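You operate a simulated robot arm through the tools that you are given. There is no shell and no other tool.

You are at the controls of a simulated two-armed robot. One attempt, no reset.

## Task
Fetch the small pink can from the top of the side table and stand it on top of the grey gauge. Take the folded yellow cloth on the top of the long steel bench and put it away on the bench top beside the bath. Count the white can with a valve cups on the top of the long steel bench, then put as many of the blue can with a white bands from the top of the long steel bench on the low shelf of the long steel bench. Pick up the closed blue can from the top of the long steel bench with one hand, pass it to the other hand and put it on the free end of the tank bench. Put the divider on the top of the long steel bench away on the second shelf from the bottom of the steel rack. Do these in any order. Set down upright: small pink can, blue can with a white band, closed blue can.

Only the result counts: the job must be done as asked and must still hold three seconds after the hand-in. Knocking over, shifting, dropping, spilling or breaking anything else fails it. Flat cloth is picked up by pressing the open fingertips on it (5 to 10 N) and closing them slowly along it; thin cloth reads only 2 to 8 mm in the jaws.

## Robot
Two 7-joint arms with fingered hands on one trunk, on a base that moves. Base frame: it is fixed to the floor where the robot stands at the start and does not move with it; the origin is under the middle of the robot, x ahead of it, y to its left, z up. Units: cm, degrees, N and s.
The left shoulder is at the start at [7, 15.4, 109.7], the right one opposite. With the tool pointing down near the work surface each hand reaches from about 36 to 88 cm from the robot's upright axis, wherever it stands, measured 20 degrees to its own side. Places, roughly: bench top beside the bath (17x29 cm) [-54, -286, 86]; blue can with a white band (5x5x15 cm) [-270, 280, 90]; closed blue can (5x5x14 cm) [-350, 200, 90]; divider (20x14x9 cm) [-350, 220, 90]; folded yellow cloth (11x8x3 cm) [-300, 250, 90]; free end of the tank bench [-520, 0, 80]; grey gauge [-150, 75, 100]; low shelf of the long steel bench [-300, 260, 20]; second shelf of the steel rack [290, 80, 60]; small pink can (4x4x11 cm) [-160, 90, 90]; white can with a valve cup (5x5x14 cm) [-310, 260, 90]. Payload 3.9 kg a hand.
The tool frame of a hand sits at the grasp point between the pads (the TCP): z along the fingers, y along the line on which they close. The tips reach 3 cm beyond it. The gripper opens to 10.4 cm; its body begins 3.5 cm behind the TCP. The gripper is a hand of 4 fingers: y runs from the thumb to the fingers, the wrist lies at [-1.7, -10.4, -17.8] in the tool frame, and closing takes about 1.5 s.
Orientation is that of the tool frame in the base frame, as a unit quaternion [x, y, z, w]. With the fingers straight down and the wrist toward the robot, the tool's x, y and z point along [0, 1, 0], [1, 0, 0] and [0, 0, -1] of the base frame.

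## Interface
- The arms move only by the tool apply_moves. It takes "left_motion", "right_motion" or both (then of equal length, played together; a hand with none holds still); each is a list of rows, each an object (a shift or turn left out is 0, a gripper value left out holds the last) with "rotation": the turn, a rotation vector about the tool's x, y, z in degrees, a list of three; "linear": the shift along the tool's x, y, z in cm, a list of three. In form: [{"rotation": [rx, ry, rz], "linear": [tx, ty, tz]}, ...]. A call has 1 to 20 rows; each row is the pose to reach, as a shift and turn from the pose commanded when the call began, along the tool's axes at that moment. "left_grip" and "right_grip" are, for a hand that has rows, the gripper command, from -1 (shut) to 1 (fully open), values between in proportion, set as the call begins (left out, the last holds). A row lasts 0.2 s, in which the tool goes at most 5 cm and 8.6 degrees; a call with a longer step from one row to the next is refused whole, and so is a gripper value outside its range. Where a pose cannot be reached the arm comes as near as it can. A force on the tool above 40 N (or 10 N above the force at the start of the call, whichever is more), or a blocked arm, ends the call early, and 0.2 s more pass. The fingers move at their own pace (about 7.2 cm/s each) and stop on an object; they squeeze with about 32 N. The grip force told is the motor's: it shows also when the fingers shut on nothing. Time passes only in rows, and 0.2 s behind the last, so rows that repeat a pose let the fingers close. The reply holds the time, the measured pose of the TCP, the force on the tool along the base axes, the opening and the grip force, in the units named above and with some noise, with the torque about the TCP (base axes, N m) and any sound that the robot's microphone picked up.
- Cameras (640 x 400 px; columns grow to the right, rows downward): "scene" is now at [13.84, 1.49, 133.48]; the picture's right is [0.16, -0.99, 0.00], its down [-0.51, -0.08, -0.86] and it looks along [0.85, 0.13, -0.51] (base axes); focal length 282 px, centre (320, 200). "left" rides on the left gripper at [-6.6, -9, -12.6] in its tool frame; the picture's right is [-0.78, -0.30, 0.56], its down [0.57, -0.70, 0.42] and it looks along [0.26, 0.65, 0.71] (tool axes); focal length 275 px, centre (320, 200). "right" rides on the right gripper at [6.6, -9, -12.6] in its tool frame; the picture's right is [-0.78, 0.30, -0.56], its down [-0.57, -0.70, 0.42] and it looks along [-0.26, 0.65, 0.71] (tool axes); focal length 275 px, centre (320, 200). There is no depth. A picture from a camera that has moved, and an enlarged one, comes with that camera's place and axes in the base frame and with its lens.
- get_image(camera): a new picture of that camera. The clock stands still meanwhile.
- lift_body(by): slides the trunk up (or, below 0, down) by that many cm; the arms and the scene camera ride with it, the base frame stays. It gives what a move gives, with no picture.
- steer(legs): drives the robot by 1 to 6 legs, each [ahead, turn to the left] in cm and degrees, along the robot's own axes; the way and the turn of a leg run together, so that a leg with both is an arc; at most 150 cm and 180 degrees a leg. The arms and the cameras ride along, it lands a little off, and it stops where it bumps. It gives what a move gives.
- finger_targets(index, middle, ring, thumb_bend, thumb_turn, hand): sets how far each is bent, from 0 (flat) to 1 (curled in); at 0.3 the hand is open as for a grip, at 0.7 the pads meet at the TCP. One left out holds its place. A second passes; each finger stops where it meets its share of the squeeze, and holds until it gets a number again. A gripper value or a shape takes the hand back. It gives what a move gives, with no picture; readings hold the bend of each and the force on the fingers (four entries, about 0 where the hand has none), thumb and palm. thumb_turn goes from beside the hand (0) to across from the fingers (1), as for a grip.
- hand_shape(shape, hand): the hand has 4 fingers and takes this shape, open, in about a second: jaw (thumb against the fingers, like two jaws); tri (thumb and two fingers); tip (a fingertip pinch); poke (one finger out to press); point (the index stretched); flat (the hand flat); cup (the hand cupped); fist (a fist). The gripper value then closes the fingers along that shape, each until it touches; the sizes above hold for jaw. It gives what a move gives, with no picture.
- aim_head(pan, tilt): turns the head with the scene camera to pan (to the left, within 86 degrees either way) and tilt (down, from -29 to 69), counted from straight ahead of the robot. It gives what a move gives.
- enlarge(camera, box): a new picture of the part [left, top, right, bottom] of that camera's present view, enlarged. The clock stands still meanwhile.
- sign_off(): hands the job in; it is judged then, once.

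Places have to be worked out from the pictures, the camera data and where the tool is seen. Open the grippers and draw the arms clear of the work before you hand the job in, unless the task says otherwise.

The tools are called after "Call:" as a command line: name --argument value ..., lists and objects as JSON in quotes. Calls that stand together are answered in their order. apply_moves: Moves the arms, as the interface text tells. Its arguments: {"type":"object","properties":{"left_motion":{"type":"array","items":{"type":"object","properties":{"rotation":{"type":"array","items":{"type":"number"}},"linear":{"type":"array","items":{"type":"number"}}}}},"left_grip":{"type":"number"},"right_motion":{"type":"array","items":{"type":"object","properties":{"rotation":{"type":"array","items":{"type":"number"}},"linear":{"type":"array","items":{"type":"number"}}}}},"right_grip":{"type":"number"}},"required":[]} The other tools are called the same way: lift_body (by) moves the trunk up or down; hand_shape (shape, hand) gives the hand a shape; finger_targets (index, middle, ring, thumb_bend, thumb_turn, hand) moves the fingers one by one; steer (legs) drives the base; aim_head (pan, tilt) turns the head that bears the scene camera; get_image (camera) takes a picture; enlarge (camera, box) takes an enlarged picture of a part of a camera's view; sign_off () hands the job in.

At the start:

```text
time_s: 0.0
left_ee_pos: [53.63, 28.31, 115.69]
left_orientation: [0.707, 0.707, 0.0, 0.0]
left_wrist_force: [0.2, 1.1, -0.6]
left_moment: [0.03, 0.06, 0.01]
left_opening: 10.37
left_grasp_force: 0.0
left_shape: jaw
left_bend: [0.3, 0.3, 0.3, 0.3, 0.97]
left_finger forces: [0.0, 0.0, 0.0, 0.0, 0.0, 0.0]
right_ee_pos: [54.39, -26.69, 113.16]
right_orientation: [0.707, 0.707, 0.001, 0.0]
right_wrist_force: [0.3, 0.4, -0.5]
right_moment: [0.0, -0.01, 0.02]
right_opening: 10.35
right_grasp_force: 0.0
right_shape: jaw
right_bend: [0.3, 0.3, 0.3, 0.3, 0.97]
right_finger forces: [0.0, 0.0, 0.1, 0.0, 0.0, 0.0]
trunk travel left (down, up): [-55.0, 39.0]
robot x, y, heading: [0.09, 0.07, 0.1]
head pan, tilt (commanded): [9.0, 31.0]
```

scene: 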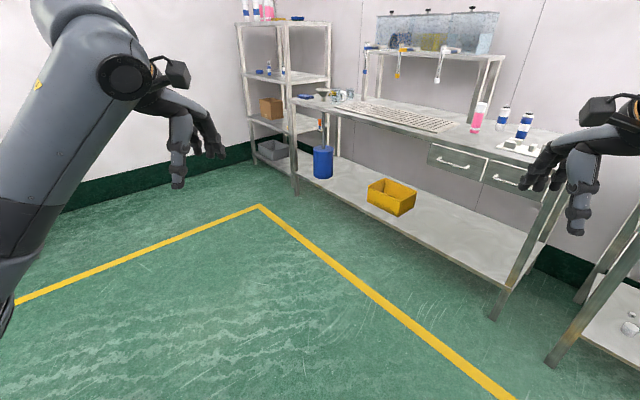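
right: 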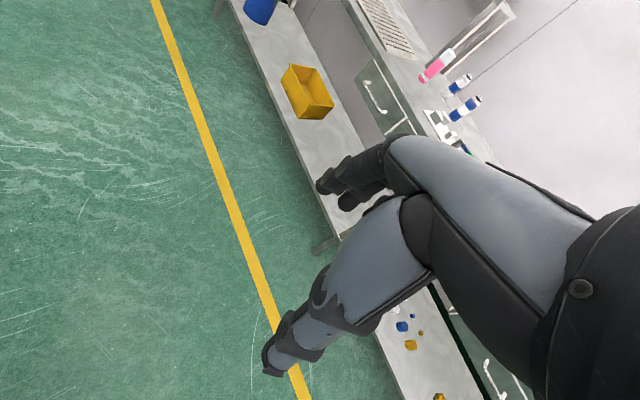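
left: 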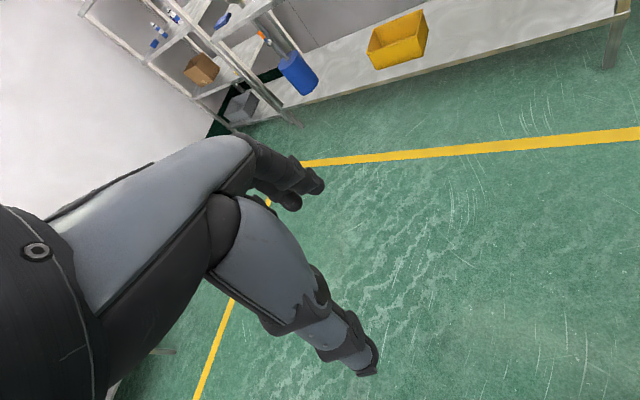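

I'll start by looking around with the head to learn where furniture stands before driving.

Call:
aim_head --pan 80 --tilt 20

Call:
get_image --camera "scene"

Call:
aim_head --pan -80 --tilt 20

Call:
get_image --camera "scene"

```text
time_s: 1.4
left_ee_pos: [53.63, 28.42, 115.59]
left_orientation: [0.707, 0.707, 0.0, 0.001]
left_wrist_force: [-0.2, -0.1, -0.1]
left_moment: [0.01, 0.04, 0.0]
left_opening: 10.36
left_grasp_force: 0.0
left_shape: jaw
left_bend: [0.3, 0.3, 0.3, 0.3, 0.97]
left_finger forces: [0.0, 0.2, 0.0, 0.0, 0.0, 0.0]
right_ee_pos: [54.35, -26.87, 113.16]
right_orientation: [0.707, 0.707, 0.0, 0.001]
right_wrist_force: [0.0, 0.2, 0.4]
right_moment: [0.03, -0.01, 0.0]
right_opening: 10.39
right_grasp_force: 0.1
right_shape: jaw
right_bend: [0.3, 0.3, 0.3, 0.3, 0.97]
right_finger forces: [0.0, 0.1, 0.0, 0.1, 0.0, 0.0]
trunk travel left (down, up): [-55.0, 39.0]
robot x, y, heading: [0.21, -0.11, 0.1]
head pan, tilt (commanded): [80.0, 20.0]
```

```text
taken
camera scene: at [6.58, 9.25, 135.24], right [0.98, -0.17, 0.0], down [-0.06, -0.34, -0.94], along [0.16, 0.93, -0.34], focal length 282 px, centre (320, 200)
```

scene: 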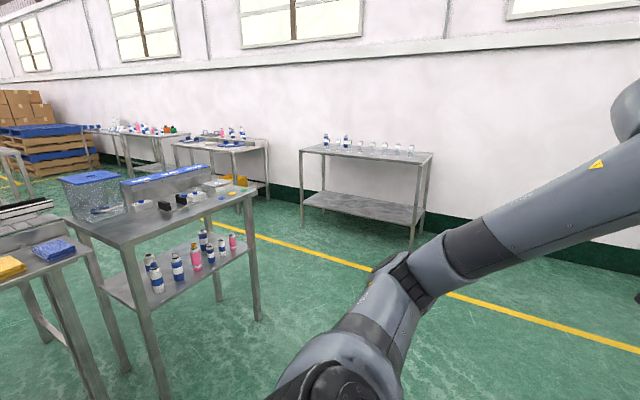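

```text
time_s: 3.9
left_ee_pos: [53.57, 28.3, 115.64]
left_orientation: [0.707, 0.707, 0.0, 0.0]
left_wrist_force: [0.1, -0.4, 0.1]
left_moment: [-0.01, 0.02, 0.0]
left_opening: 10.39
left_grasp_force: 0.1
left_shape: jaw
left_bend: [0.3, 0.3, 0.3, 0.3, 0.97]
left_finger forces: [0.0, 0.1, 0.0, 0.1, 0.1, 0.0]
right_ee_pos: [54.34, -26.89, 113.14]
right_orientation: [0.707, 0.707, 0.0, -0.001]
right_wrist_force: [-0.3, 0.0, 0.4]
right_moment: [0.0, 0.0, 0.01]
right_opening: 10.36
right_grasp_force: 0.0
right_shape: jaw
right_bend: [0.3, 0.3, 0.3, 0.3, 0.97]
right_finger forces: [0.0, 0.0, 0.0, 0.0, 0.0, 0.1]
trunk travel left (down, up): [-55.0, 39.0]
robot x, y, heading: [-0.11, 0.08, 0.3]
head pan, tilt (commanded): [-80.0, 20.0]
```

```text
taken
camera scene: at [6.57, -9.09, 135.24], right [-0.98, -0.17, 0.0], down [-0.06, 0.34, -0.94], along [0.16, -0.93, -0.34], focal length 282 px, centre (320, 200)
```

scene: 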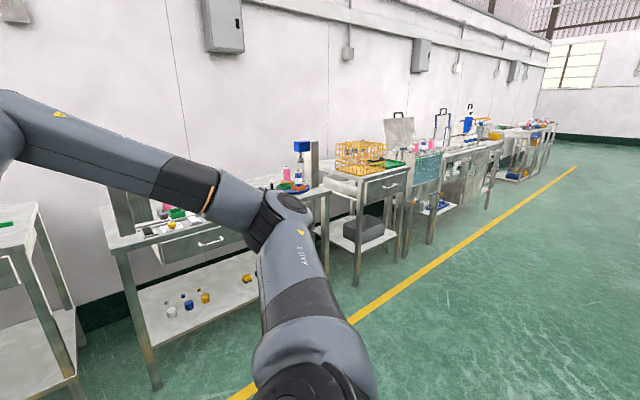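

The side table seems close on my left-back. I turn in place to the left and look at the region behind the start.

Call:
steer --legs '[[0, 90]]'

Call:
aim_head --pan 45 --tilt 15

Call:
get_image --camera "scene"

Call:
aim_head --pan 86 --tilt 15

Call:
get_image --camera "scene"

Call:
aim_head --pan 0 --tilt 15

Call:
get_image --camera "scene"

```text
time_s: 8.1
left_ee_pos: [-27.77, 53.91, 115.71]
left_orientation: [0.005, 1.0, 0.0, -0.001]
left_wrist_force: [-1.1, -0.3, 0.4]
left_moment: [-0.01, -0.03, -0.02]
left_opening: 10.37
left_grasp_force: 0.1
left_shape: jaw
left_bend: [0.3, 0.3, 0.3, 0.3, 0.97]
left_finger forces: [0.0, 0.0, 0.0, 0.1, 0.0, 0.0]
right_ee_pos: [27.3, 54.07, 113.11]
right_orientation: [0.004, 1.0, 0.0, 0.001]
right_wrist_force: [-0.1, 0.0, 0.3]
right_moment: [0.0, 0.0, -0.03]
right_opening: 10.37
right_grasp_force: 0.2
right_shape: jaw
right_bend: [0.3, 0.3, 0.3, 0.3, 0.97]
right_finger forces: [0.1, 0.1, 0.1, 0.0, 0.0, 0.0]
trunk travel left (down, up): [-55.0, 39.0]
robot x, y, heading: [0.06, 0.43, 89.7]
head pan, tilt (commanded): [-80.0, 20.0]
```

```text
time_s: 10.1
left_ee_pos: [-27.78, 53.86, 115.66]
left_orientation: [0.006, 1.0, 0.0, 0.0]
left_wrist_force: [0.2, -0.6, 0.4]
left_moment: [0.01, -0.05, 0.01]
left_opening: 10.39
left_grasp_force: 0.1
left_shape: jaw
left_bend: [0.3, 0.3, 0.3, 0.3, 0.97]
left_finger forces: [0.0, 0.0, 0.0, 0.1, 0.0, 0.1]
right_ee_pos: [27.34, 54.29, 113.28]
right_orientation: [0.004, 1.0, 0.0, 0.0]
right_wrist_force: [-0.1, -0.5, -0.6]
right_moment: [0.0, -0.01, -0.01]
right_opening: 10.37
right_grasp_force: 0.0
right_shape: jaw
right_bend: [0.3, 0.3, 0.3, 0.3, 0.97]
right_finger forces: [0.0, 0.0, 0.0, 0.1, 0.1, 0.0]
trunk travel left (down, up): [-55.0, 39.0]
robot x, y, heading: [0.16, 0.07, 89.2]
head pan, tilt (commanded): [45.0, 15.0]
```

```text
taken
camera scene: at [-6.55, 11.77, 136.06], right [0.71, 0.7, 0.0], down [0.18, -0.18, -0.97], along [-0.68, 0.69, -0.26], focal length 282 px, centre (320, 200)
```

scene: 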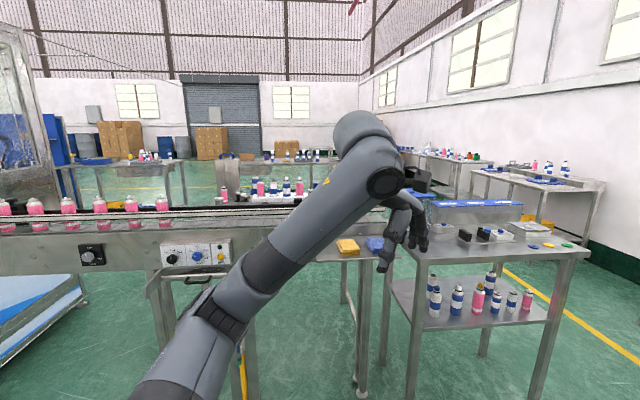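

```text
time_s: 11.2
left_ee_pos: [-27.94, 54.0, 115.72]
left_orientation: [0.005, 1.0, 0.0, 0.0]
left_wrist_force: [0.6, -1.1, 0.1]
left_moment: [-0.02, -0.02, 0.0]
left_opening: 10.34
left_grasp_force: 0.0
left_shape: jaw
left_bend: [0.3, 0.3, 0.3, 0.3, 0.97]
left_finger forces: [0.0, 0.1, 0.0, 0.0, 0.0, 0.0]
right_ee_pos: [27.31, 54.03, 113.08]
right_orientation: [0.005, 1.0, -0.001, -0.001]
right_wrist_force: [0.3, 0.3, -0.4]
right_moment: [-0.02, -0.01, -0.02]
right_opening: 10.37
right_grasp_force: 0.0
right_shape: jaw
right_bend: [0.3, 0.3, 0.3, 0.3, 0.97]
right_finger forces: [0.0, 0.1, 0.0, 0.0, 0.0, 0.1]
trunk travel left (down, up): [-55.0, 39.0]
robot x, y, heading: [-0.07, 0.32, 89.4]
head pan, tilt (commanded): [85.9, 15.0]
```

```text
taken
camera scene: at [-9.33, 5.86, 136.06], right [0.08, 1.0, 0.0], down [0.26, -0.02, -0.97], along [-0.96, 0.08, -0.26], focal length 282 px, centre (320, 200)
```

scene: 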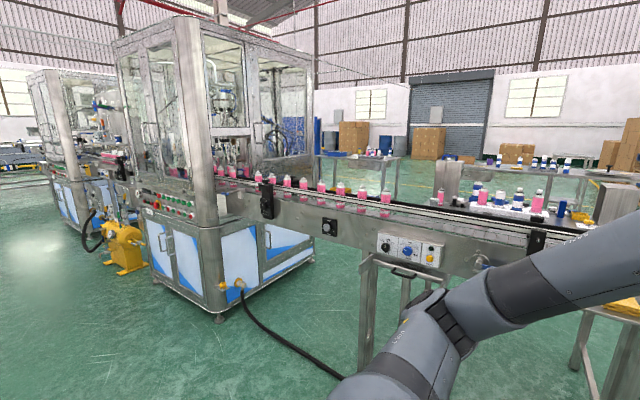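

```text
time_s: 12.8
left_ee_pos: [-27.82, 53.82, 115.58]
left_orientation: [0.005, 1.0, -0.001, -0.001]
left_wrist_force: [-0.1, -0.4, 0.4]
left_moment: [-0.01, 0.04, -0.04]
left_opening: 10.38
left_grasp_force: 0.2
left_shape: jaw
left_bend: [0.3, 0.3, 0.3, 0.3, 0.97]
left_finger forces: [0.0, 0.0, 0.0, 0.0, 0.0, 0.0]
right_ee_pos: [27.43, 53.98, 113.24]
right_orientation: [0.004, 1.0, 0.0, 0.0]
right_wrist_force: [-0.4, -0.2, -0.8]
right_moment: [0.01, 0.01, 0.01]
right_opening: 10.37
right_grasp_force: 0.1
right_shape: jaw
right_bend: [0.3, 0.3, 0.3, 0.3, 0.97]
right_finger forces: [0.1, 0.0, 0.1, 0.1, 0.1, 0.0]
trunk travel left (down, up): [-55.0, 39.0]
robot x, y, heading: [-0.32, -0.54, 89.4]
head pan, tilt (commanded): [0.0, 15.0]
```

```text
taken
camera scene: at [0.07, 14.44, 136.06], right [1.0, -0.01, 0.0], down [0.0, -0.26, -0.97], along [0.01, 0.97, -0.26], focal length 282 px, centre (320, 200)
```

scene: 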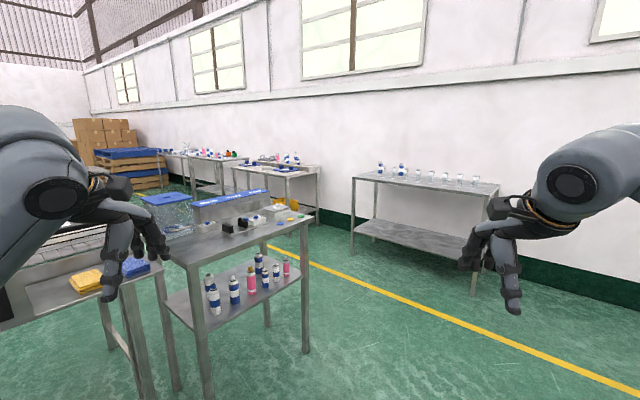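

The layout is a cluttered workshop with diagonal furniture. I raise the trunk for a higher view and take pictures around to plan a route.

Call:
lift_body --by 38

Call:
aim_head --pan 50 --tilt 25

Call:
get_image --camera "scene"

Call:
aim_head --pan 10 --tilt 25

Call:
get_image --camera "scene"

Call:
aim_head --pan 86 --tilt 25

Call:
get_image --camera "scene"

```text
time_s: 16.5
left_ee_pos: [-27.93, 53.79, 153.6]
left_orientation: [0.005, 1.0, 0.0, 0.0]
left_wrist_force: [-0.3, 0.4, -0.4]
left_moment: [-0.03, 0.02, 0.01]
left_opening: 10.35
left_grasp_force: 0.0
left_shape: jaw
left_bend: [0.3, 0.3, 0.3, 0.3, 0.97]
left_finger forces: [0.1, 0.0, 0.0, 0.0, 0.0, 0.0]
right_ee_pos: [27.39, 54.03, 151.17]
right_orientation: [0.004, 1.0, 0.0, 0.0]
right_wrist_force: [-0.7, -0.1, -0.9]
right_moment: [-0.06, 0.01, -0.01]
right_opening: 10.38
right_grasp_force: 0.1
right_shape: jaw
right_bend: [0.3, 0.3, 0.3, 0.3, 0.97]
right_finger forces: [0.0, 0.0, 0.0, 0.1, 0.1, 0.1]
trunk travel left (down, up): [-93.0, 1.0]
robot x, y, heading: [-0.58, -0.18, 89.5]
head pan, tilt (commanded): [0.0, 15.0]
```

```text
time_s: 17.7
left_ee_pos: [-27.91, 53.91, 153.61]
left_orientation: [0.005, 1.0, 0.0, 0.0]
left_wrist_force: [-0.8, -0.3, 0.9]
left_moment: [0.01, 0.0, -0.03]
left_opening: 10.35
left_grasp_force: 0.0
left_shape: jaw
left_bend: [0.3, 0.3, 0.3, 0.3, 0.97]
left_finger forces: [0.0, 0.0, 0.1, 0.0, 0.1, 0.0]
right_ee_pos: [27.34, 54.01, 151.18]
right_orientation: [0.004, 1.0, 0.0, -0.001]
right_wrist_force: [-0.2, 0.6, 0.6]
right_moment: [0.02, -0.05, -0.03]
right_opening: 10.36
right_grasp_force: 0.0
right_shape: jaw
right_bend: [0.3, 0.3, 0.3, 0.3, 0.97]
right_finger forces: [0.1, 0.0, 0.0, 0.0, 0.0, 0.1]
trunk travel left (down, up): [-93.0, 1.0]
robot x, y, heading: [0.03, 0.12, 89.1]
head pan, tilt (commanded): [50.0, 25.0]
```

```text
taken
camera scene: at [-7.0, 11.1, 172.43], right [0.65, 0.76, 0.0], down [0.32, -0.28, -0.91], along [-0.69, 0.59, -0.42], focal length 282 px, centre (320, 200)
```

scene: 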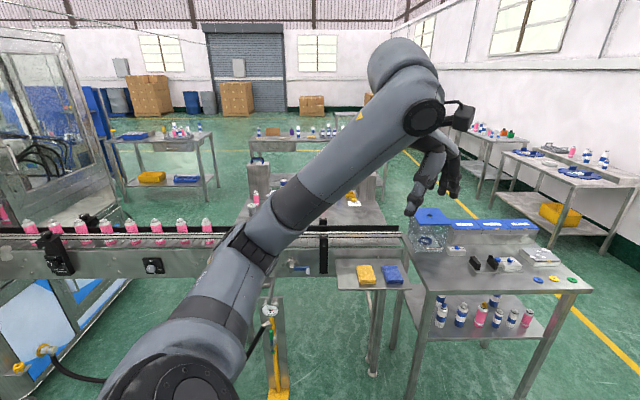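

```text
time_s: 18.7
left_ee_pos: [-27.94, 53.86, 153.62]
left_orientation: [0.005, 1.0, 0.0, 0.001]
left_wrist_force: [-0.4, -0.1, 0.6]
left_moment: [-0.01, 0.0, 0.0]
left_opening: 10.39
left_grasp_force: 0.1
left_shape: jaw
left_bend: [0.3, 0.3, 0.3, 0.3, 0.97]
left_finger forces: [0.1, 0.0, 0.0, 0.0, 0.0, 0.2]
right_ee_pos: [27.37, 54.07, 151.16]
right_orientation: [0.004, 1.0, 0.0, -0.001]
right_wrist_force: [0.1, -0.5, 0.9]
right_moment: [-0.02, -0.01, -0.03]
right_opening: 10.37
right_grasp_force: 0.0
right_shape: jaw
right_bend: [0.3, 0.3, 0.3, 0.3, 0.97]
right_finger forces: [0.1, 0.0, 0.0, 0.0, 0.0, 0.1]
trunk travel left (down, up): [-93.0, 1.0]
robot x, y, heading: [0.04, 0.29, 89.6]
head pan, tilt (commanded): [10.0, 25.0]
```

```text
taken
camera scene: at [-1.54, 14.19, 172.43], right [0.99, 0.16, 0.0], down [0.07, -0.42, -0.91], along [-0.15, 0.89, -0.42], focal length 282 px, centre (320, 200)
```

scene: 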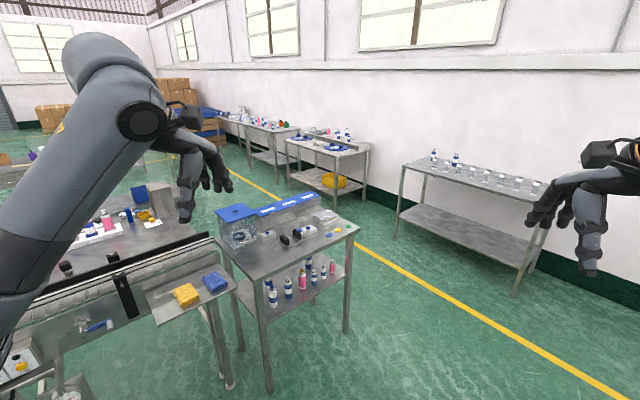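

```text
time_s: 20.2
left_ee_pos: [-27.84, 53.89, 153.69]
left_orientation: [0.006, 1.0, 0.001, 0.0]
left_wrist_force: [-0.1, 0.0, -0.2]
left_moment: [-0.01, -0.02, 0.01]
left_opening: 10.37
left_grasp_force: 0.1
left_shape: jaw
left_bend: [0.3, 0.3, 0.3, 0.3, 0.97]
left_finger forces: [0.0, 0.0, 0.0, 0.0, 0.0, 0.1]
right_ee_pos: [27.44, 54.24, 151.04]
right_orientation: [0.004, 1.0, 0.001, 0.0]
right_wrist_force: [-0.4, -0.2, -0.2]
right_moment: [-0.01, -0.02, 0.02]
right_opening: 10.36
right_grasp_force: 0.1
right_shape: jaw
right_bend: [0.3, 0.3, 0.3, 0.3, 0.97]
right_finger forces: [0.0, 0.1, 0.0, 0.1, 0.1, 0.1]
trunk travel left (down, up): [-93.0, 1.0]
robot x, y, heading: [0.03, -0.02, 89.3]
head pan, tilt (commanded): [85.9, 25.0]
```

```text
taken
camera scene: at [-9.2, 5.86, 172.43], right [0.08, 1.0, 0.0], down [0.42, -0.03, -0.91], along [-0.9, 0.07, -0.42], focal length 282 px, centre (320, 200)
```

scene: 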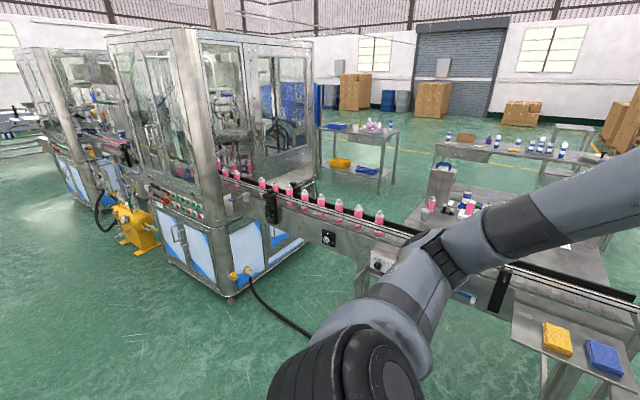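

From the high view: table A stands about [-45..0, 105..195], the yellow line runs toward (-0.78, 0.62), and there is a corridor about 120 cm wide behind table A. I drive to about [80,180] with the arms high, then look down the corridor.

Call:
steer --legs '[[0, -23], [98, 0], [98, 0]]'

Call:
steer --legs '[[0, 75]]'

Call:
aim_head --pan 0 --tilt 30

Call:
get_image --camera "scene"

Call:
aim_head --pan 40 --tilt 30

Call:
get_image --camera "scene"

```text
time_s: 31.2
left_ee_pos: [74.01, 239.39, 153.69]
left_orientation: [0.206, 0.979, 0.001, 0.001]
left_wrist_force: [-0.7, -0.6, 0.1]
left_moment: [0.0, 0.0, 0.0]
left_opening: 10.37
left_grasp_force: 0.1
left_shape: jaw
left_bend: [0.3, 0.3, 0.3, 0.3, 0.97]
left_finger forces: [0.0, 0.0, 0.0, 0.1, 0.0, 0.0]
right_ee_pos: [124.93, 217.78, 151.32]
right_orientation: [0.206, 0.979, 0.0, 0.0]
right_wrist_force: [-0.2, -0.8, 0.9]
right_moment: [-0.01, -0.01, -0.01]
right_opening: 10.4
right_grasp_force: 0.1
right_shape: jaw
right_bend: [0.3, 0.3, 0.3, 0.3, 0.97]
right_finger forces: [0.1, 0.1, 0.1, 0.1, 0.0, 0.1]
trunk travel left (down, up): [-93.0, 1.0]
robot x, y, heading: [78.64, 178.85, 66.1]
head pan, tilt (commanded): [85.9, 25.0]
```

```text
time_s: 34.8
left_ee_pos: [19.12, 190.98, 153.68]
left_orientation: [-0.428, 0.904, 0.0, 0.0]
left_wrist_force: [-0.1, 0.6, -0.8]
left_moment: [-0.01, 0.02, 0.01]
left_opening: 10.36
left_grasp_force: 0.0
left_shape: jaw
left_bend: [0.3, 0.3, 0.3, 0.3, 0.97]
left_finger forces: [0.0, 0.1, 0.1, 0.0, 0.1, 0.0]
right_ee_pos: [53.35, 234.3, 151.17]
right_orientation: [-0.429, 0.903, 0.0, 0.0]
right_wrist_force: [0.5, -0.4, -0.4]
right_moment: [-0.01, 0.0, 0.0]
right_opening: 10.37
right_grasp_force: 0.1
right_shape: jaw
right_bend: [0.3, 0.3, 0.3, 0.3, 0.97]
right_finger forces: [0.1, 0.0, 0.0, 0.0, 0.0, 0.1]
trunk travel left (down, up): [-93.0, 1.0]
robot x, y, heading: [78.3, 178.97, 141.0]
head pan, tilt (commanded): [85.9, 25.0]
```

```text
time_s: 36.4
left_ee_pos: [18.9, 190.89, 153.69]
left_orientation: [-0.429, 0.903, 0.0, 0.0]
left_wrist_force: [0.7, -0.2, -0.5]
left_moment: [0.04, 0.0, 0.03]
left_opening: 10.36
left_grasp_force: 0.2
left_shape: jaw
left_bend: [0.3, 0.3, 0.3, 0.3, 0.97]
left_finger forces: [0.1, 0.1, 0.0, 0.0, 0.0, 0.1]
right_ee_pos: [53.25, 234.19, 151.19]
right_orientation: [-0.429, 0.903, 0.0, -0.001]
right_wrist_force: [-0.8, 0.0, 0.6]
right_moment: [0.05, 0.0, -0.03]
right_opening: 10.36
right_grasp_force: 0.0
right_shape: jaw
right_bend: [0.3, 0.3, 0.3, 0.3, 0.97]
right_finger forces: [0.1, 0.1, 0.0, 0.0, 0.0, 0.1]
trunk travel left (down, up): [-93.0, 1.0]
robot x, y, heading: [78.73, 178.77, 140.9]
head pan, tilt (commanded): [0.0, 30.0]
```

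```text
taken
camera scene: at [67.5, 188.0, 171.64], right [0.63, 0.78, 0.0], down [0.39, -0.32, -0.87], along [-0.67, 0.55, -0.5], focal length 282 px, centre (320, 200)
```

scene: 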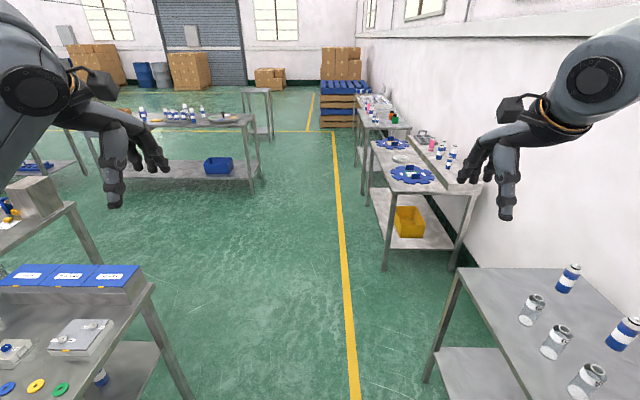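

```text
time_s: 37.5
left_ee_pos: [19.04, 190.94, 153.63]
left_orientation: [-0.428, 0.904, 0.0, -0.001]
left_wrist_force: [0.1, 0.2, -0.9]
left_moment: [0.01, 0.01, 0.03]
left_opening: 10.36
left_grasp_force: 0.0
left_shape: jaw
left_bend: [0.3, 0.3, 0.3, 0.3, 0.97]
left_finger forces: [0.0, 0.0, 0.1, 0.0, 0.0, 0.1]
right_ee_pos: [53.4, 234.1, 151.18]
right_orientation: [-0.429, 0.903, 0.0, 0.0]
right_wrist_force: [0.6, 0.1, 0.7]
right_moment: [-0.02, -0.01, -0.03]
right_opening: 10.34
right_grasp_force: 0.2
right_shape: jaw
right_bend: [0.3, 0.3, 0.3, 0.3, 0.97]
right_finger forces: [0.1, 0.1, 0.0, 0.1, 0.0, 0.1]
trunk travel left (down, up): [-93.0, 1.0]
robot x, y, heading: [78.42, 178.93, 140.9]
head pan, tilt (commanded): [40.0, 30.0]
```

```text
taken
camera scene: at [65.49, 182.19, 171.64], right [-0.01, 1.0, 0.0], down [0.5, 0.01, -0.87], along [-0.87, -0.01, -0.5], focal length 282 px, centre (320, 200)
```

scene: 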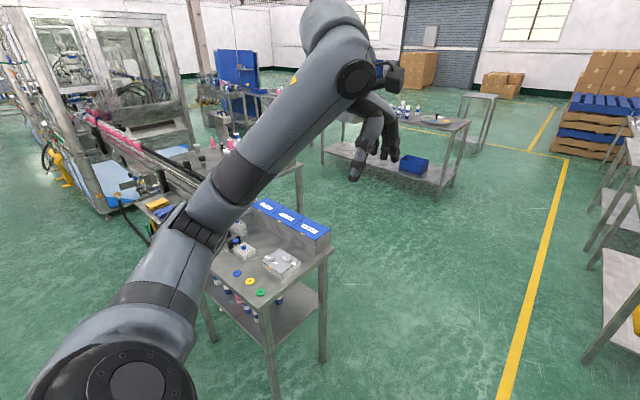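

The corridor is clear. The long bench front runs from about [-354,180] to [-234,322], facing me (normal heading ~140°). I drive down the corridor, then into the aisle between side table and bench.

Call:
steer --legs '[[76, 0], [76, 0], [0, 48], [100, 0], [70, 0]]'

Call:
aim_head --pan 0 --tilt 30

Call:
get_image --camera "scene"

Call:
aim_head --pan 60 --tilt 30

Call:
get_image --camera "scene"

Call:
aim_head --pan -50 --tilt 35

Call:
get_image --camera "scene"

```text
time_s: 55.7
left_ee_pos: [-254.72, 212.74, 153.76]
left_orientation: [0.761, -0.649, 0.0, 0.001]
left_wrist_force: [0.0, -0.3, -0.7]
left_moment: [-0.02, 0.02, 0.01]
left_opening: 10.37
left_grasp_force: 0.0
left_shape: jaw
left_bend: [0.3, 0.3, 0.3, 0.3, 0.97]
left_finger forces: [0.0, 0.0, 0.0, 0.0, 0.0, 0.0]
right_ee_pos: [-264.12, 266.97, 151.29]
right_orientation: [0.762, -0.648, 0.0, 0.001]
right_wrist_force: [0.2, -0.3, -0.2]
right_moment: [-0.02, 0.05, 0.03]
right_opening: 10.4
right_grasp_force: 0.1
right_shape: jaw
right_bend: [0.3, 0.3, 0.3, 0.3, 0.97]
right_finger forces: [0.0, 0.0, 0.1, 0.1, 0.0, 0.1]
trunk travel left (down, up): [-93.0, 1.0]
robot x, y, heading: [-206.3, 248.99, -171.2]
head pan, tilt (commanded): [40.0, 30.0]
```

```text
time_s: 56.8
left_ee_pos: [-254.86, 212.54, 153.71]
left_orientation: [0.761, -0.649, 0.0, -0.001]
left_wrist_force: [0.7, -0.4, 0.0]
left_moment: [-0.01, -0.03, -0.01]
left_opening: 10.4
left_grasp_force: 0.0
left_shape: jaw
left_bend: [0.3, 0.3, 0.3, 0.3, 0.97]
left_finger forces: [0.0, 0.1, 0.0, 0.1, 0.0, 0.1]
right_ee_pos: [-264.33, 266.93, 151.04]
right_orientation: [0.761, -0.649, -0.001, 0.001]
right_wrist_force: [-0.3, -0.4, 0.8]
right_moment: [0.03, -0.02, -0.01]
right_opening: 10.37
right_grasp_force: 0.1
right_shape: jaw
right_bend: [0.3, 0.3, 0.3, 0.3, 0.97]
right_finger forces: [0.0, 0.0, 0.0, 0.0, 0.0, 0.0]
trunk travel left (down, up): [-93.0, 1.0]
robot x, y, heading: [-206.68, 249.46, -171.0]
head pan, tilt (commanded): [0.0, 30.0]
```

```text
taken
camera scene: at [-220.44, 246.9, 171.63], right [-0.16, 0.99, 0.0], down [0.49, 0.08, -0.87], along [-0.85, -0.14, -0.5], focal length 282 px, centre (320, 200)
```

scene: 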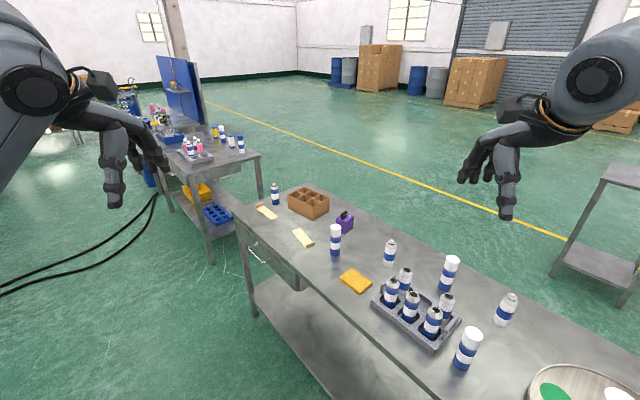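

```text
time_s: 58.1
left_ee_pos: [-254.8, 212.55, 153.64]
left_orientation: [0.76, -0.65, 0.0, 0.0]
left_wrist_force: [0.5, 0.5, -0.3]
left_moment: [0.0, 0.02, 0.0]
left_opening: 10.37
left_grasp_force: 0.2
left_shape: jaw
left_bend: [0.3, 0.3, 0.3, 0.3, 0.97]
left_finger forces: [0.0, 0.0, 0.0, 0.0, 0.1, 0.1]
right_ee_pos: [-264.35, 266.88, 151.14]
right_orientation: [0.761, -0.649, 0.001, -0.001]
right_wrist_force: [-0.6, -0.1, -1.0]
right_moment: [0.01, -0.04, 0.01]
right_opening: 10.38
right_grasp_force: 0.0
right_shape: jaw
right_bend: [0.3, 0.3, 0.3, 0.3, 0.97]
right_finger forces: [0.0, 0.0, 0.0, 0.0, 0.0, 0.0]
trunk travel left (down, up): [-93.0, 1.0]
robot x, y, heading: [-206.36, 248.85, -170.9]
head pan, tilt (commanded): [60.0, 30.0]
```

```text
taken
camera scene: at [-214.73, 239.9, 171.63], right [-0.93, 0.36, 0.0], down [0.18, 0.47, -0.87], along [-0.31, -0.81, -0.5], focal length 282 px, centre (320, 200)
```

scene: 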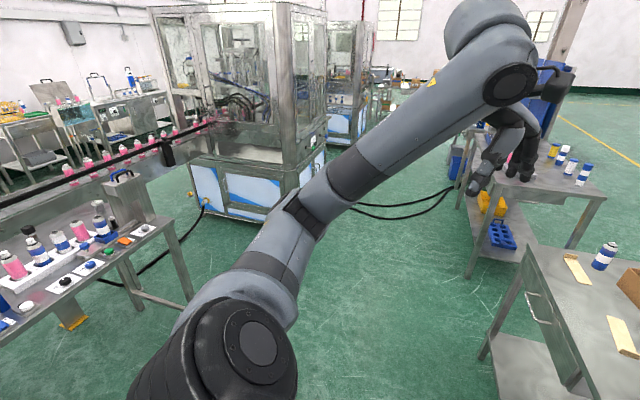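

```text
time_s: 60.0
left_ee_pos: [-254.84, 212.57, 153.68]
left_orientation: [0.76, -0.65, 0.0, 0.0]
left_wrist_force: [0.0, 0.8, -0.3]
left_moment: [0.03, -0.03, 0.03]
left_opening: 10.38
left_grasp_force: 0.0
left_shape: jaw
left_bend: [0.3, 0.3, 0.3, 0.3, 0.97]
left_finger forces: [0.0, 0.1, 0.1, 0.0, 0.0, 0.0]
right_ee_pos: [-264.39, 267.06, 151.34]
right_orientation: [0.761, -0.649, 0.0, -0.001]
right_wrist_force: [-0.6, 0.3, -0.3]
right_moment: [0.03, -0.03, -0.01]
right_opening: 10.37
right_grasp_force: 0.1
right_shape: jaw
right_bend: [0.3, 0.3, 0.3, 0.3, 0.97]
right_finger forces: [0.0, 0.1, 0.1, 0.0, 0.0, 0.0]
trunk travel left (down, up): [-93.0, 1.0]
robot x, y, heading: [-206.74, 249.16, -171.2]
head pan, tilt (commanded): [-50.0, 35.0]
```

```text
taken
camera scene: at [-218.13, 254.11, 170.86], right [0.65, 0.76, 0.0], down [0.43, -0.38, -0.82], along [-0.62, 0.54, -0.57], focal length 282 px, centre (320, 200)
```

scene: 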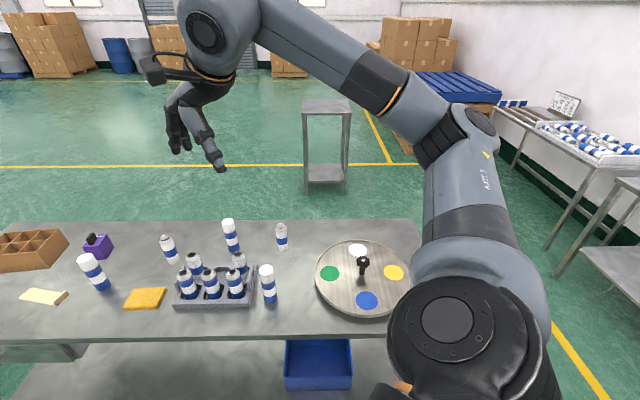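

I can see the bench items now. I turn to face the bench (heading ~140°) and take detailed pictures.

Call:
steer --legs '[[0, -49]]'

Call:
aim_head --pan 30 --tilt 40

Call:
get_image --camera "scene"

Call:
aim_head --pan 0 --tilt 40

Call:
get_image --camera "scene"

```text
time_s: 62.5
left_ee_pos: [-265.86, 261.27, 153.62]
left_orientation: [-0.425, 0.905, 0.001, 0.001]
left_wrist_force: [-0.1, 0.0, 0.6]
left_moment: [0.02, 0.02, -0.03]
left_opening: 10.38
left_grasp_force: 0.1
left_shape: jaw
left_bend: [0.3, 0.3, 0.3, 0.3, 0.97]
left_finger forces: [0.1, 0.0, 0.0, 0.0, 0.1, 0.1]
right_ee_pos: [-231.37, 304.28, 151.31]
right_orientation: [-0.427, 0.904, 0.001, 0.001]
right_wrist_force: [-0.3, -0.6, -0.3]
right_moment: [0.02, 0.0, 0.0]
right_opening: 10.39
right_grasp_force: 0.0
right_shape: jaw
right_bend: [0.3, 0.3, 0.3, 0.3, 0.97]
right_finger forces: [0.1, 0.0, 0.0, 0.1, 0.0, 0.0]
trunk travel left (down, up): [-93.0, 1.0]
robot x, y, heading: [-206.35, 249.02, 140.8]
head pan, tilt (commanded): [-50.0, 35.0]
```

```text
time_s: 64.1
left_ee_pos: [-265.65, 261.29, 153.73]
left_orientation: [-0.426, 0.905, 0.001, 0.0]
left_wrist_force: [-0.1, -0.4, 0.6]
left_moment: [-0.02, 0.0, -0.01]
left_opening: 10.37
left_grasp_force: 0.1
left_shape: jaw
left_bend: [0.3, 0.3, 0.3, 0.3, 0.97]
left_finger forces: [0.0, 0.0, 0.0, 0.0, 0.0, 0.0]
right_ee_pos: [-231.24, 304.39, 151.27]
right_orientation: [-0.427, 0.904, 0.0, -0.001]
right_wrist_force: [0.2, 0.6, 0.7]
right_moment: [0.0, 0.01, -0.01]
right_opening: 10.35
right_grasp_force: 0.0
right_shape: jaw
right_bend: [0.3, 0.3, 0.3, 0.3, 0.97]
right_finger forces: [0.0, 0.0, 0.0, 0.0, 0.0, 0.1]
trunk travel left (down, up): [-93.0, 1.0]
robot x, y, heading: [-206.85, 248.79, 140.7]
head pan, tilt (commanded): [30.0, 40.0]
```

```text
taken
camera scene: at [-218.76, 253.76, 170.1], right [0.17, 0.99, 0.0], down [0.63, -0.11, -0.77], along [-0.76, 0.13, -0.64], focal length 282 px, centre (320, 200)
```

scene: 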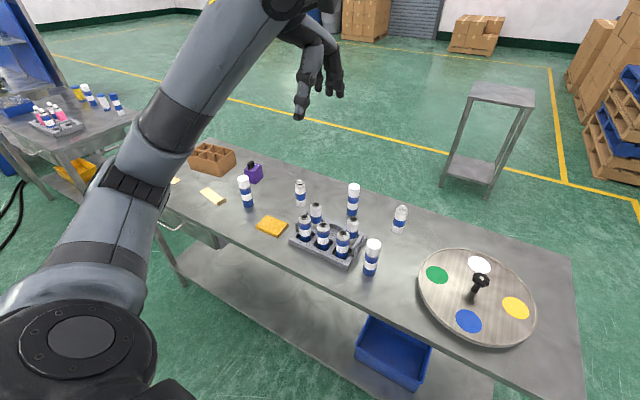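

```text
time_s: 65.0
left_ee_pos: [-265.7, 261.3, 153.71]
left_orientation: [-0.427, 0.904, 0.0, 0.0]
left_wrist_force: [0.2, 0.0, 0.7]
left_moment: [0.0, 0.0, 0.02]
left_opening: 10.36
left_grasp_force: 0.0
left_shape: jaw
left_bend: [0.3, 0.3, 0.3, 0.3, 0.97]
left_finger forces: [0.0, 0.0, 0.0, 0.1, 0.0, 0.0]
right_ee_pos: [-231.23, 304.23, 151.21]
right_orientation: [-0.427, 0.904, 0.0, 0.0]
right_wrist_force: [-0.2, -0.2, -0.4]
right_moment: [-0.01, 0.02, -0.02]
right_opening: 10.35
right_grasp_force: 0.1
right_shape: jaw
right_bend: [0.3, 0.3, 0.3, 0.3, 0.97]
right_finger forces: [0.0, 0.0, 0.0, 0.0, 0.0, 0.0]
trunk travel left (down, up): [-93.0, 1.0]
robot x, y, heading: [-206.62, 249.23, 140.7]
head pan, tilt (commanded): [0.0, 40.0]
```

```text
taken
camera scene: at [-216.93, 257.74, 170.1], right [0.64, 0.77, 0.0], down [0.5, -0.41, -0.77], along [-0.59, 0.49, -0.64], focal length 282 px, centre (320, 200)
```

scene: 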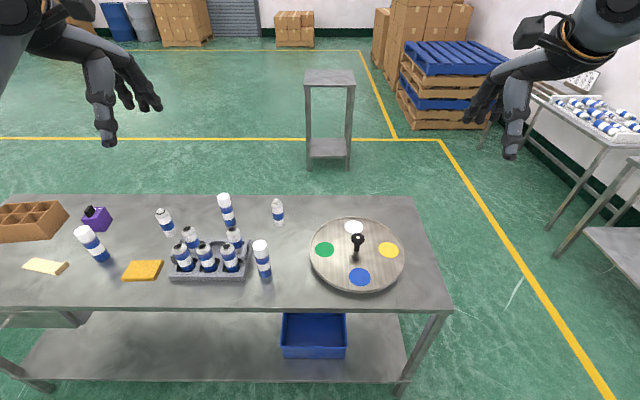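

I enlarge the can group to identify the types.

Call:
enlarge --camera "scene" --box '[120, 180, 320, 305]'

Call:
enlarge --camera "scene" --box '[0, 180, 180, 292]'

```text
3.20 times, centred on (220, 242) of scene
camera zoom: at [-216.93, 257.74, 170.1], right [0.64, 0.77, 0.0], down [0.5, -0.41, -0.77], along [-0.59, 0.49, -0.64], focal length 901 px, centre (640, 64)
```

zoom: 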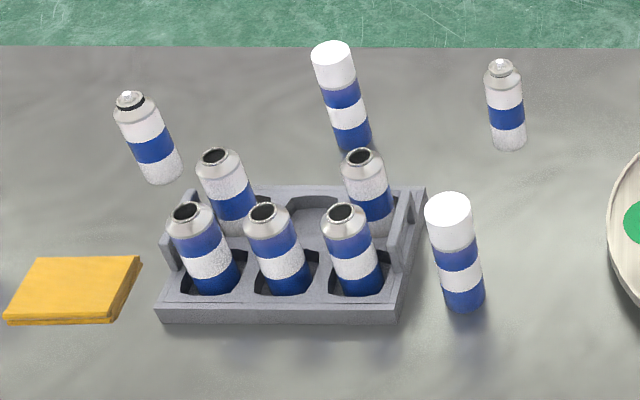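

```text
3.56 times, centred on (90, 236) of scene
camera zoom: at [-216.93, 257.74, 170.1], right [0.64, 0.77, 0.0], down [0.5, -0.41, -0.77], along [-0.59, 0.49, -0.64], focal length 1001 px, centre (1138, 72)
```

zoom: 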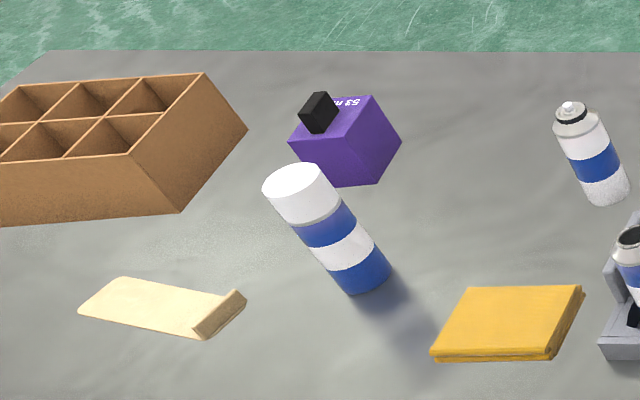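

Bench top triangulates to z≈86; the capped blue can nearest me stands at about [-273,281], and two valve-cup cans are seen at [-316,261] and [-292,297]. I lower the trunk to working height and look at the left end of the bench and with the left hand camera.

Call:
lift_body --by -34

Call:
get_image --camera "left"

Call:
aim_head --pan 15 --tilt 40

Call:
get_image --camera "scene"

```text
time_s: 68.4
left_ee_pos: [-265.86, 261.28, 119.66]
left_orientation: [-0.426, 0.905, 0.0, 0.0]
left_wrist_force: [0.2, 0.0, -1.0]
left_moment: [-0.01, -0.01, 0.03]
left_opening: 10.4
left_grasp_force: 0.0
left_shape: jaw
left_bend: [0.3, 0.3, 0.3, 0.3, 0.97]
left_finger forces: [0.1, 0.0, 0.0, 0.0, 0.1, 0.0]
right_ee_pos: [-231.26, 304.39, 117.19]
right_orientation: [-0.427, 0.904, 0.0, -0.001]
right_wrist_force: [0.9, 0.1, -0.3]
right_moment: [0.01, 0.01, 0.02]
right_opening: 10.39
right_grasp_force: 0.0
right_shape: jaw
right_bend: [0.3, 0.3, 0.3, 0.3, 0.97]
right_finger forces: [0.0, 0.1, 0.0, 0.0, 0.1, 0.1]
trunk travel left (down, up): [-59.0, 35.0]
robot x, y, heading: [-206.64, 249.32, 140.5]
head pan, tilt (commanded): [0.0, 40.0]
```

```text
taken
camera left: at [-254.67, 260.65, 132.27], right [0.72, 0.41, -0.56], down [0.18, -0.89, -0.43], along [-0.67, 0.21, -0.71], focal length 275 px, centre (320, 200)
```

left: 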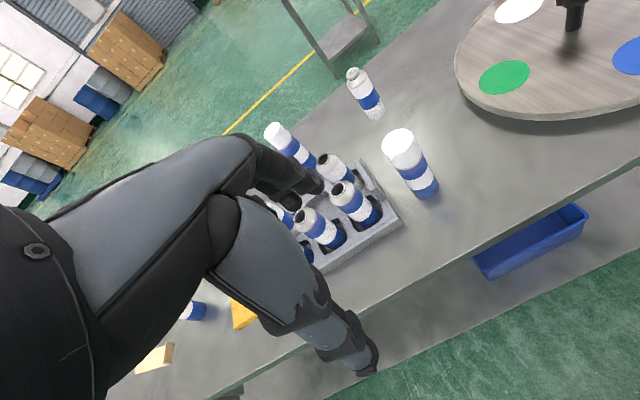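

```text
time_s: 69.1
left_ee_pos: [-265.8, 261.38, 119.73]
left_orientation: [-0.425, 0.905, 0.0, -0.001]
left_wrist_force: [-1.0, 0.4, -0.6]
left_moment: [-0.01, -0.04, 0.0]
left_opening: 10.37
left_grasp_force: 0.0
left_shape: jaw
left_bend: [0.3, 0.3, 0.3, 0.3, 0.97]
left_finger forces: [0.0, 0.0, 0.1, 0.0, 0.1, 0.0]
right_ee_pos: [-231.22, 304.41, 117.27]
right_orientation: [-0.427, 0.904, 0.0, 0.0]
right_wrist_force: [-0.1, -0.2, 0.6]
right_moment: [0.02, 0.02, -0.03]
right_opening: 10.37
right_grasp_force: 0.1
right_shape: jaw
right_bend: [0.3, 0.3, 0.3, 0.3, 0.97]
right_finger forces: [0.0, 0.0, 0.1, 0.0, 0.0, 0.1]
trunk travel left (down, up): [-59.0, 35.0]
robot x, y, heading: [-206.3, 248.94, 140.5]
head pan, tilt (commanded): [15.0, 40.0]
```

```text
taken
camera scene: at [-218.11, 255.87, 136.1], right [0.42, 0.91, 0.0], down [0.58, -0.27, -0.77], along [-0.7, 0.32, -0.64], focal length 282 px, centre (320, 200)
```

scene: 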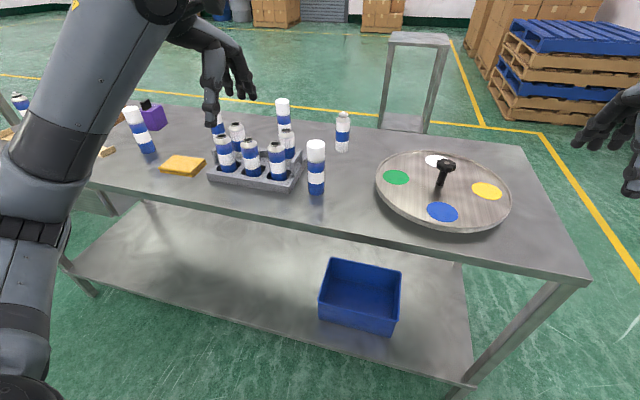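

I enlarge on the can from both cameras for a precise fix of its position and the bench height.

Call:
enlarge --camera "scene" --box '[240, 100, 400, 200]'

Call:
enlarge --camera "left" --box '[330, 100, 490, 200]'

```text
4.00 times, centred on (320, 150) of scene
camera zoom: at [-218.11, 255.87, 136.1], right [0.42, 0.91, 0.0], down [0.58, -0.27, -0.77], along [-0.7, 0.32, -0.64], focal length 1126 px, centre (320, 400)
```

zoom: 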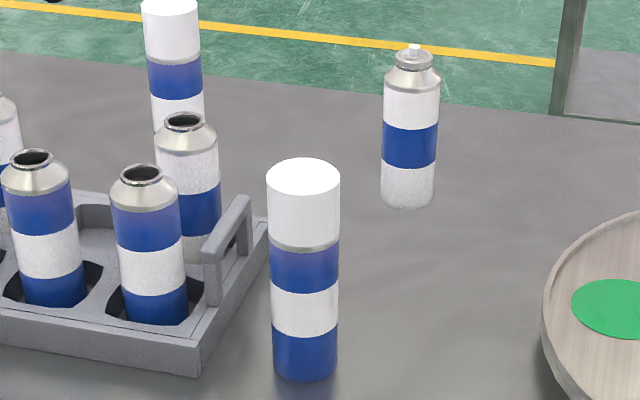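

```text
4.00 times, centred on (410, 150) of left
camera zoom: at [-254.67, 260.66, 132.27], right [0.72, 0.41, -0.56], down [0.18, -0.89, -0.43], along [-0.67, 0.21, -0.71], focal length 1101 px, centre (-40, 400)
```

zoom: 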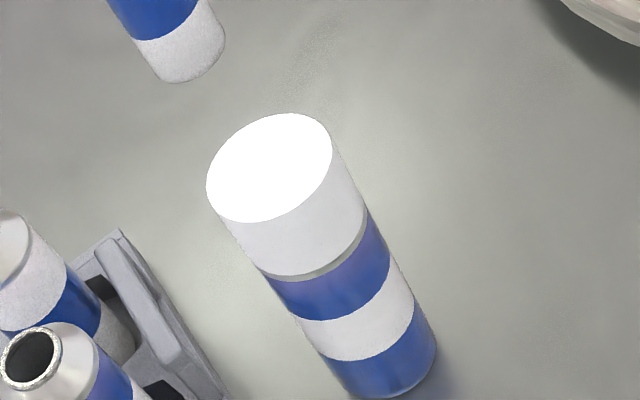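

Can A triangulates to [-274.2, 280.5] with its top at z≈102.5. I move the left hand above it, keeping the height, and check before descending.

Call:
apply_moves --left_motion '[{"linear": [-2, 4, 0]}, {"linear": [-4, 8, 0]}, {"linear": [-6, 12, 0]}, {"linear": [-8, 16, 0]}, {"linear": [-9.45, 18.7, 0]}, {"linear": [-9.45, 18.7, 0]}, {"linear": [-9.45, 18.7, 3]}]' --left_grip 1

Call:
get_image --camera "left"

Call:
get_image --camera "scene"

```text
time_s: 70.7
left_ee_pos: [-274.5, 280.51, 116.61]
left_orientation: [-0.426, 0.905, 0.0, 0.001]
left_wrist_force: [-0.7, 0.8, 0.2]
left_moment: [0.0, 0.01, 0.01]
left_opening: 10.38
left_grasp_force: 0.1
left_shape: jaw
left_bend: [0.3, 0.3, 0.3, 0.3, 0.97]
left_finger forces: [0.0, 0.0, 0.1, 0.1, 0.0, 0.0]
right_ee_pos: [-231.4, 304.31, 117.21]
right_orientation: [-0.427, 0.904, -0.001, 0.0]
right_wrist_force: [0.7, 0.9, -0.8]
right_moment: [-0.02, 0.03, -0.01]
right_opening: 10.38
right_grasp_force: 0.1
right_shape: jaw
right_bend: [0.3, 0.3, 0.3, 0.3, 0.97]
right_finger forces: [0.0, 0.1, 0.0, 0.0, 0.1, 0.1]
trunk travel left (down, up): [-59.0, 35.0]
robot x, y, heading: [-206.54, 248.97, 140.5]
head pan, tilt (commanded): [15.0, 40.0]
```

```text
taken
camera left: at [-263.21, 279.85, 129.17], right [0.72, 0.41, -0.56], down [0.18, -0.89, -0.42], along [-0.67, 0.21, -0.71], focal length 275 px, centre (320, 200)
```

left: 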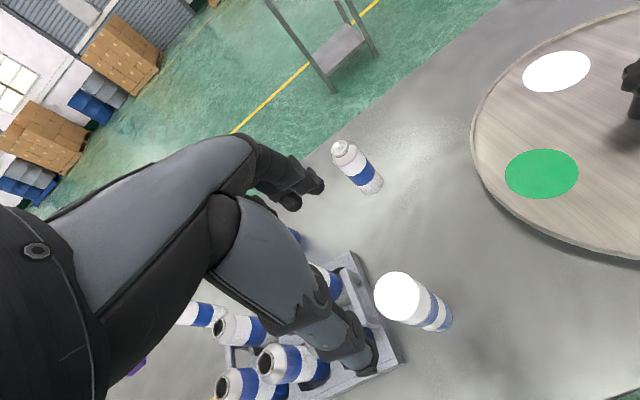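

```text
taken
camera scene: at [-218.25, 255.91, 136.09], right [0.41, 0.91, 0.0], down [0.59, -0.27, -0.77], along [-0.7, 0.32, -0.64], focal length 282 px, centre (320, 200)
```

scene: 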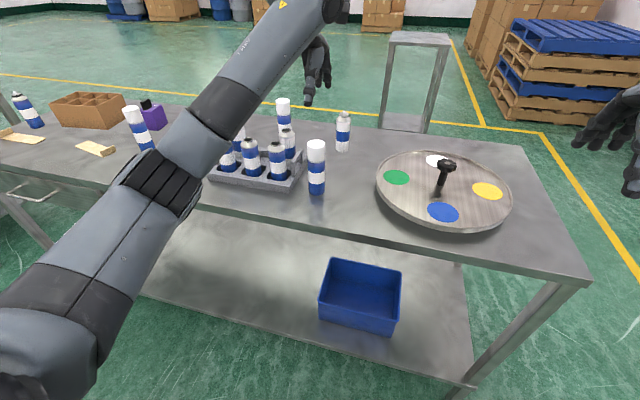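

I zoom in to check the offset of the can's top relative to the TCP axis.

Call:
enlarge --camera "left" --box '[320, 240, 480, 340]'

```text
4.00 times, centred on (400, 290) of left
camera zoom: at [-263.21, 279.85, 129.17], right [0.72, 0.41, -0.56], down [0.18, -0.89, -0.42], along [-0.67, 0.21, -0.71], focal length 1101 px, centre (0, -160)
```

zoom: 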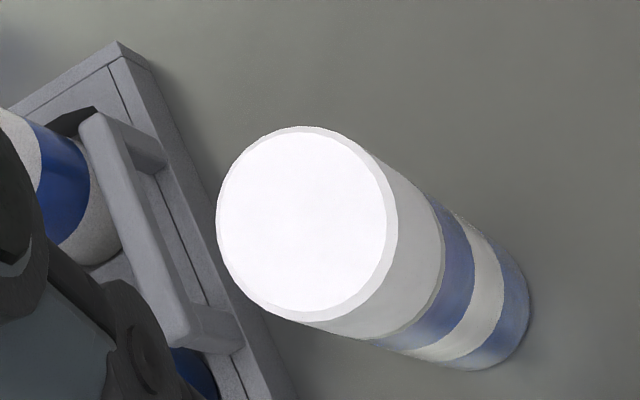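

The can is offset about (-0.2, -0.5) cm from the tool axis. I correct that, descend to TCP z≈100, and close.

Call:
apply_moves --left_motion '[{"linear": [-0.2, -0.5, 3]}, {"linear": [-0.2, -0.5, 7]}, {"linear": [-0.2, -0.5, 11]}, {"linear": [-0.2, -0.5, 14]}, {"linear": [-0.2, -0.5, 16.4]}, {"linear": [-0.2, -0.5, 16.4]}]'

Call:
get_image --camera "left"

```text
time_s: 72.1
left_ee_pos: [-273.65, 280.28, 100.32]
left_orientation: [-0.426, 0.905, 0.001, -0.001]
left_wrist_force: [0.2, -0.4, 0.4]
left_moment: [0.0, -0.04, 0.01]
left_opening: 10.39
left_grasp_force: 0.0
left_shape: jaw
left_bend: [0.3, 0.3, 0.3, 0.3, 0.97]
left_finger forces: [0.0, 0.0, 0.1, 0.0, 0.0, 0.0]
right_ee_pos: [-231.21, 304.43, 117.33]
right_orientation: [-0.427, 0.904, 0.0, 0.0]
right_wrist_force: [-0.4, -0.3, -0.4]
right_moment: [-0.02, 0.04, 0.0]
right_opening: 10.36
right_grasp_force: 0.0
right_shape: jaw
right_bend: [0.3, 0.3, 0.3, 0.3, 0.97]
right_finger forces: [0.0, 0.0, 0.1, 0.0, 0.1, 0.0]
trunk travel left (down, up): [-59.0, 35.0]
robot x, y, heading: [-206.63, 249.37, 140.7]
head pan, tilt (commanded): [15.0, 40.0]
```

```text
taken
camera left: at [-262.52, 279.65, 112.91], right [0.72, 0.41, -0.56], down [0.18, -0.89, -0.43], along [-0.67, 0.21, -0.71], focal length 275 px, centre (320, 200)
```

left: 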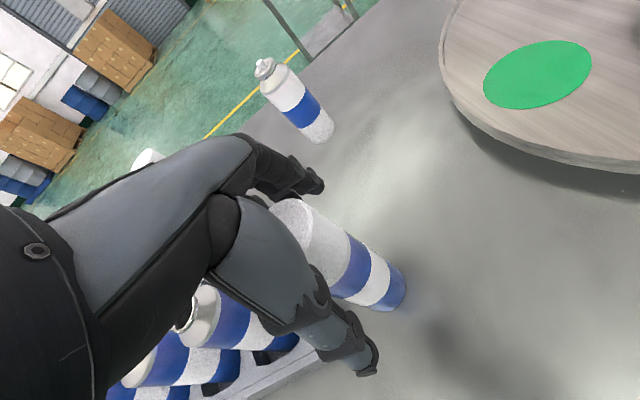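

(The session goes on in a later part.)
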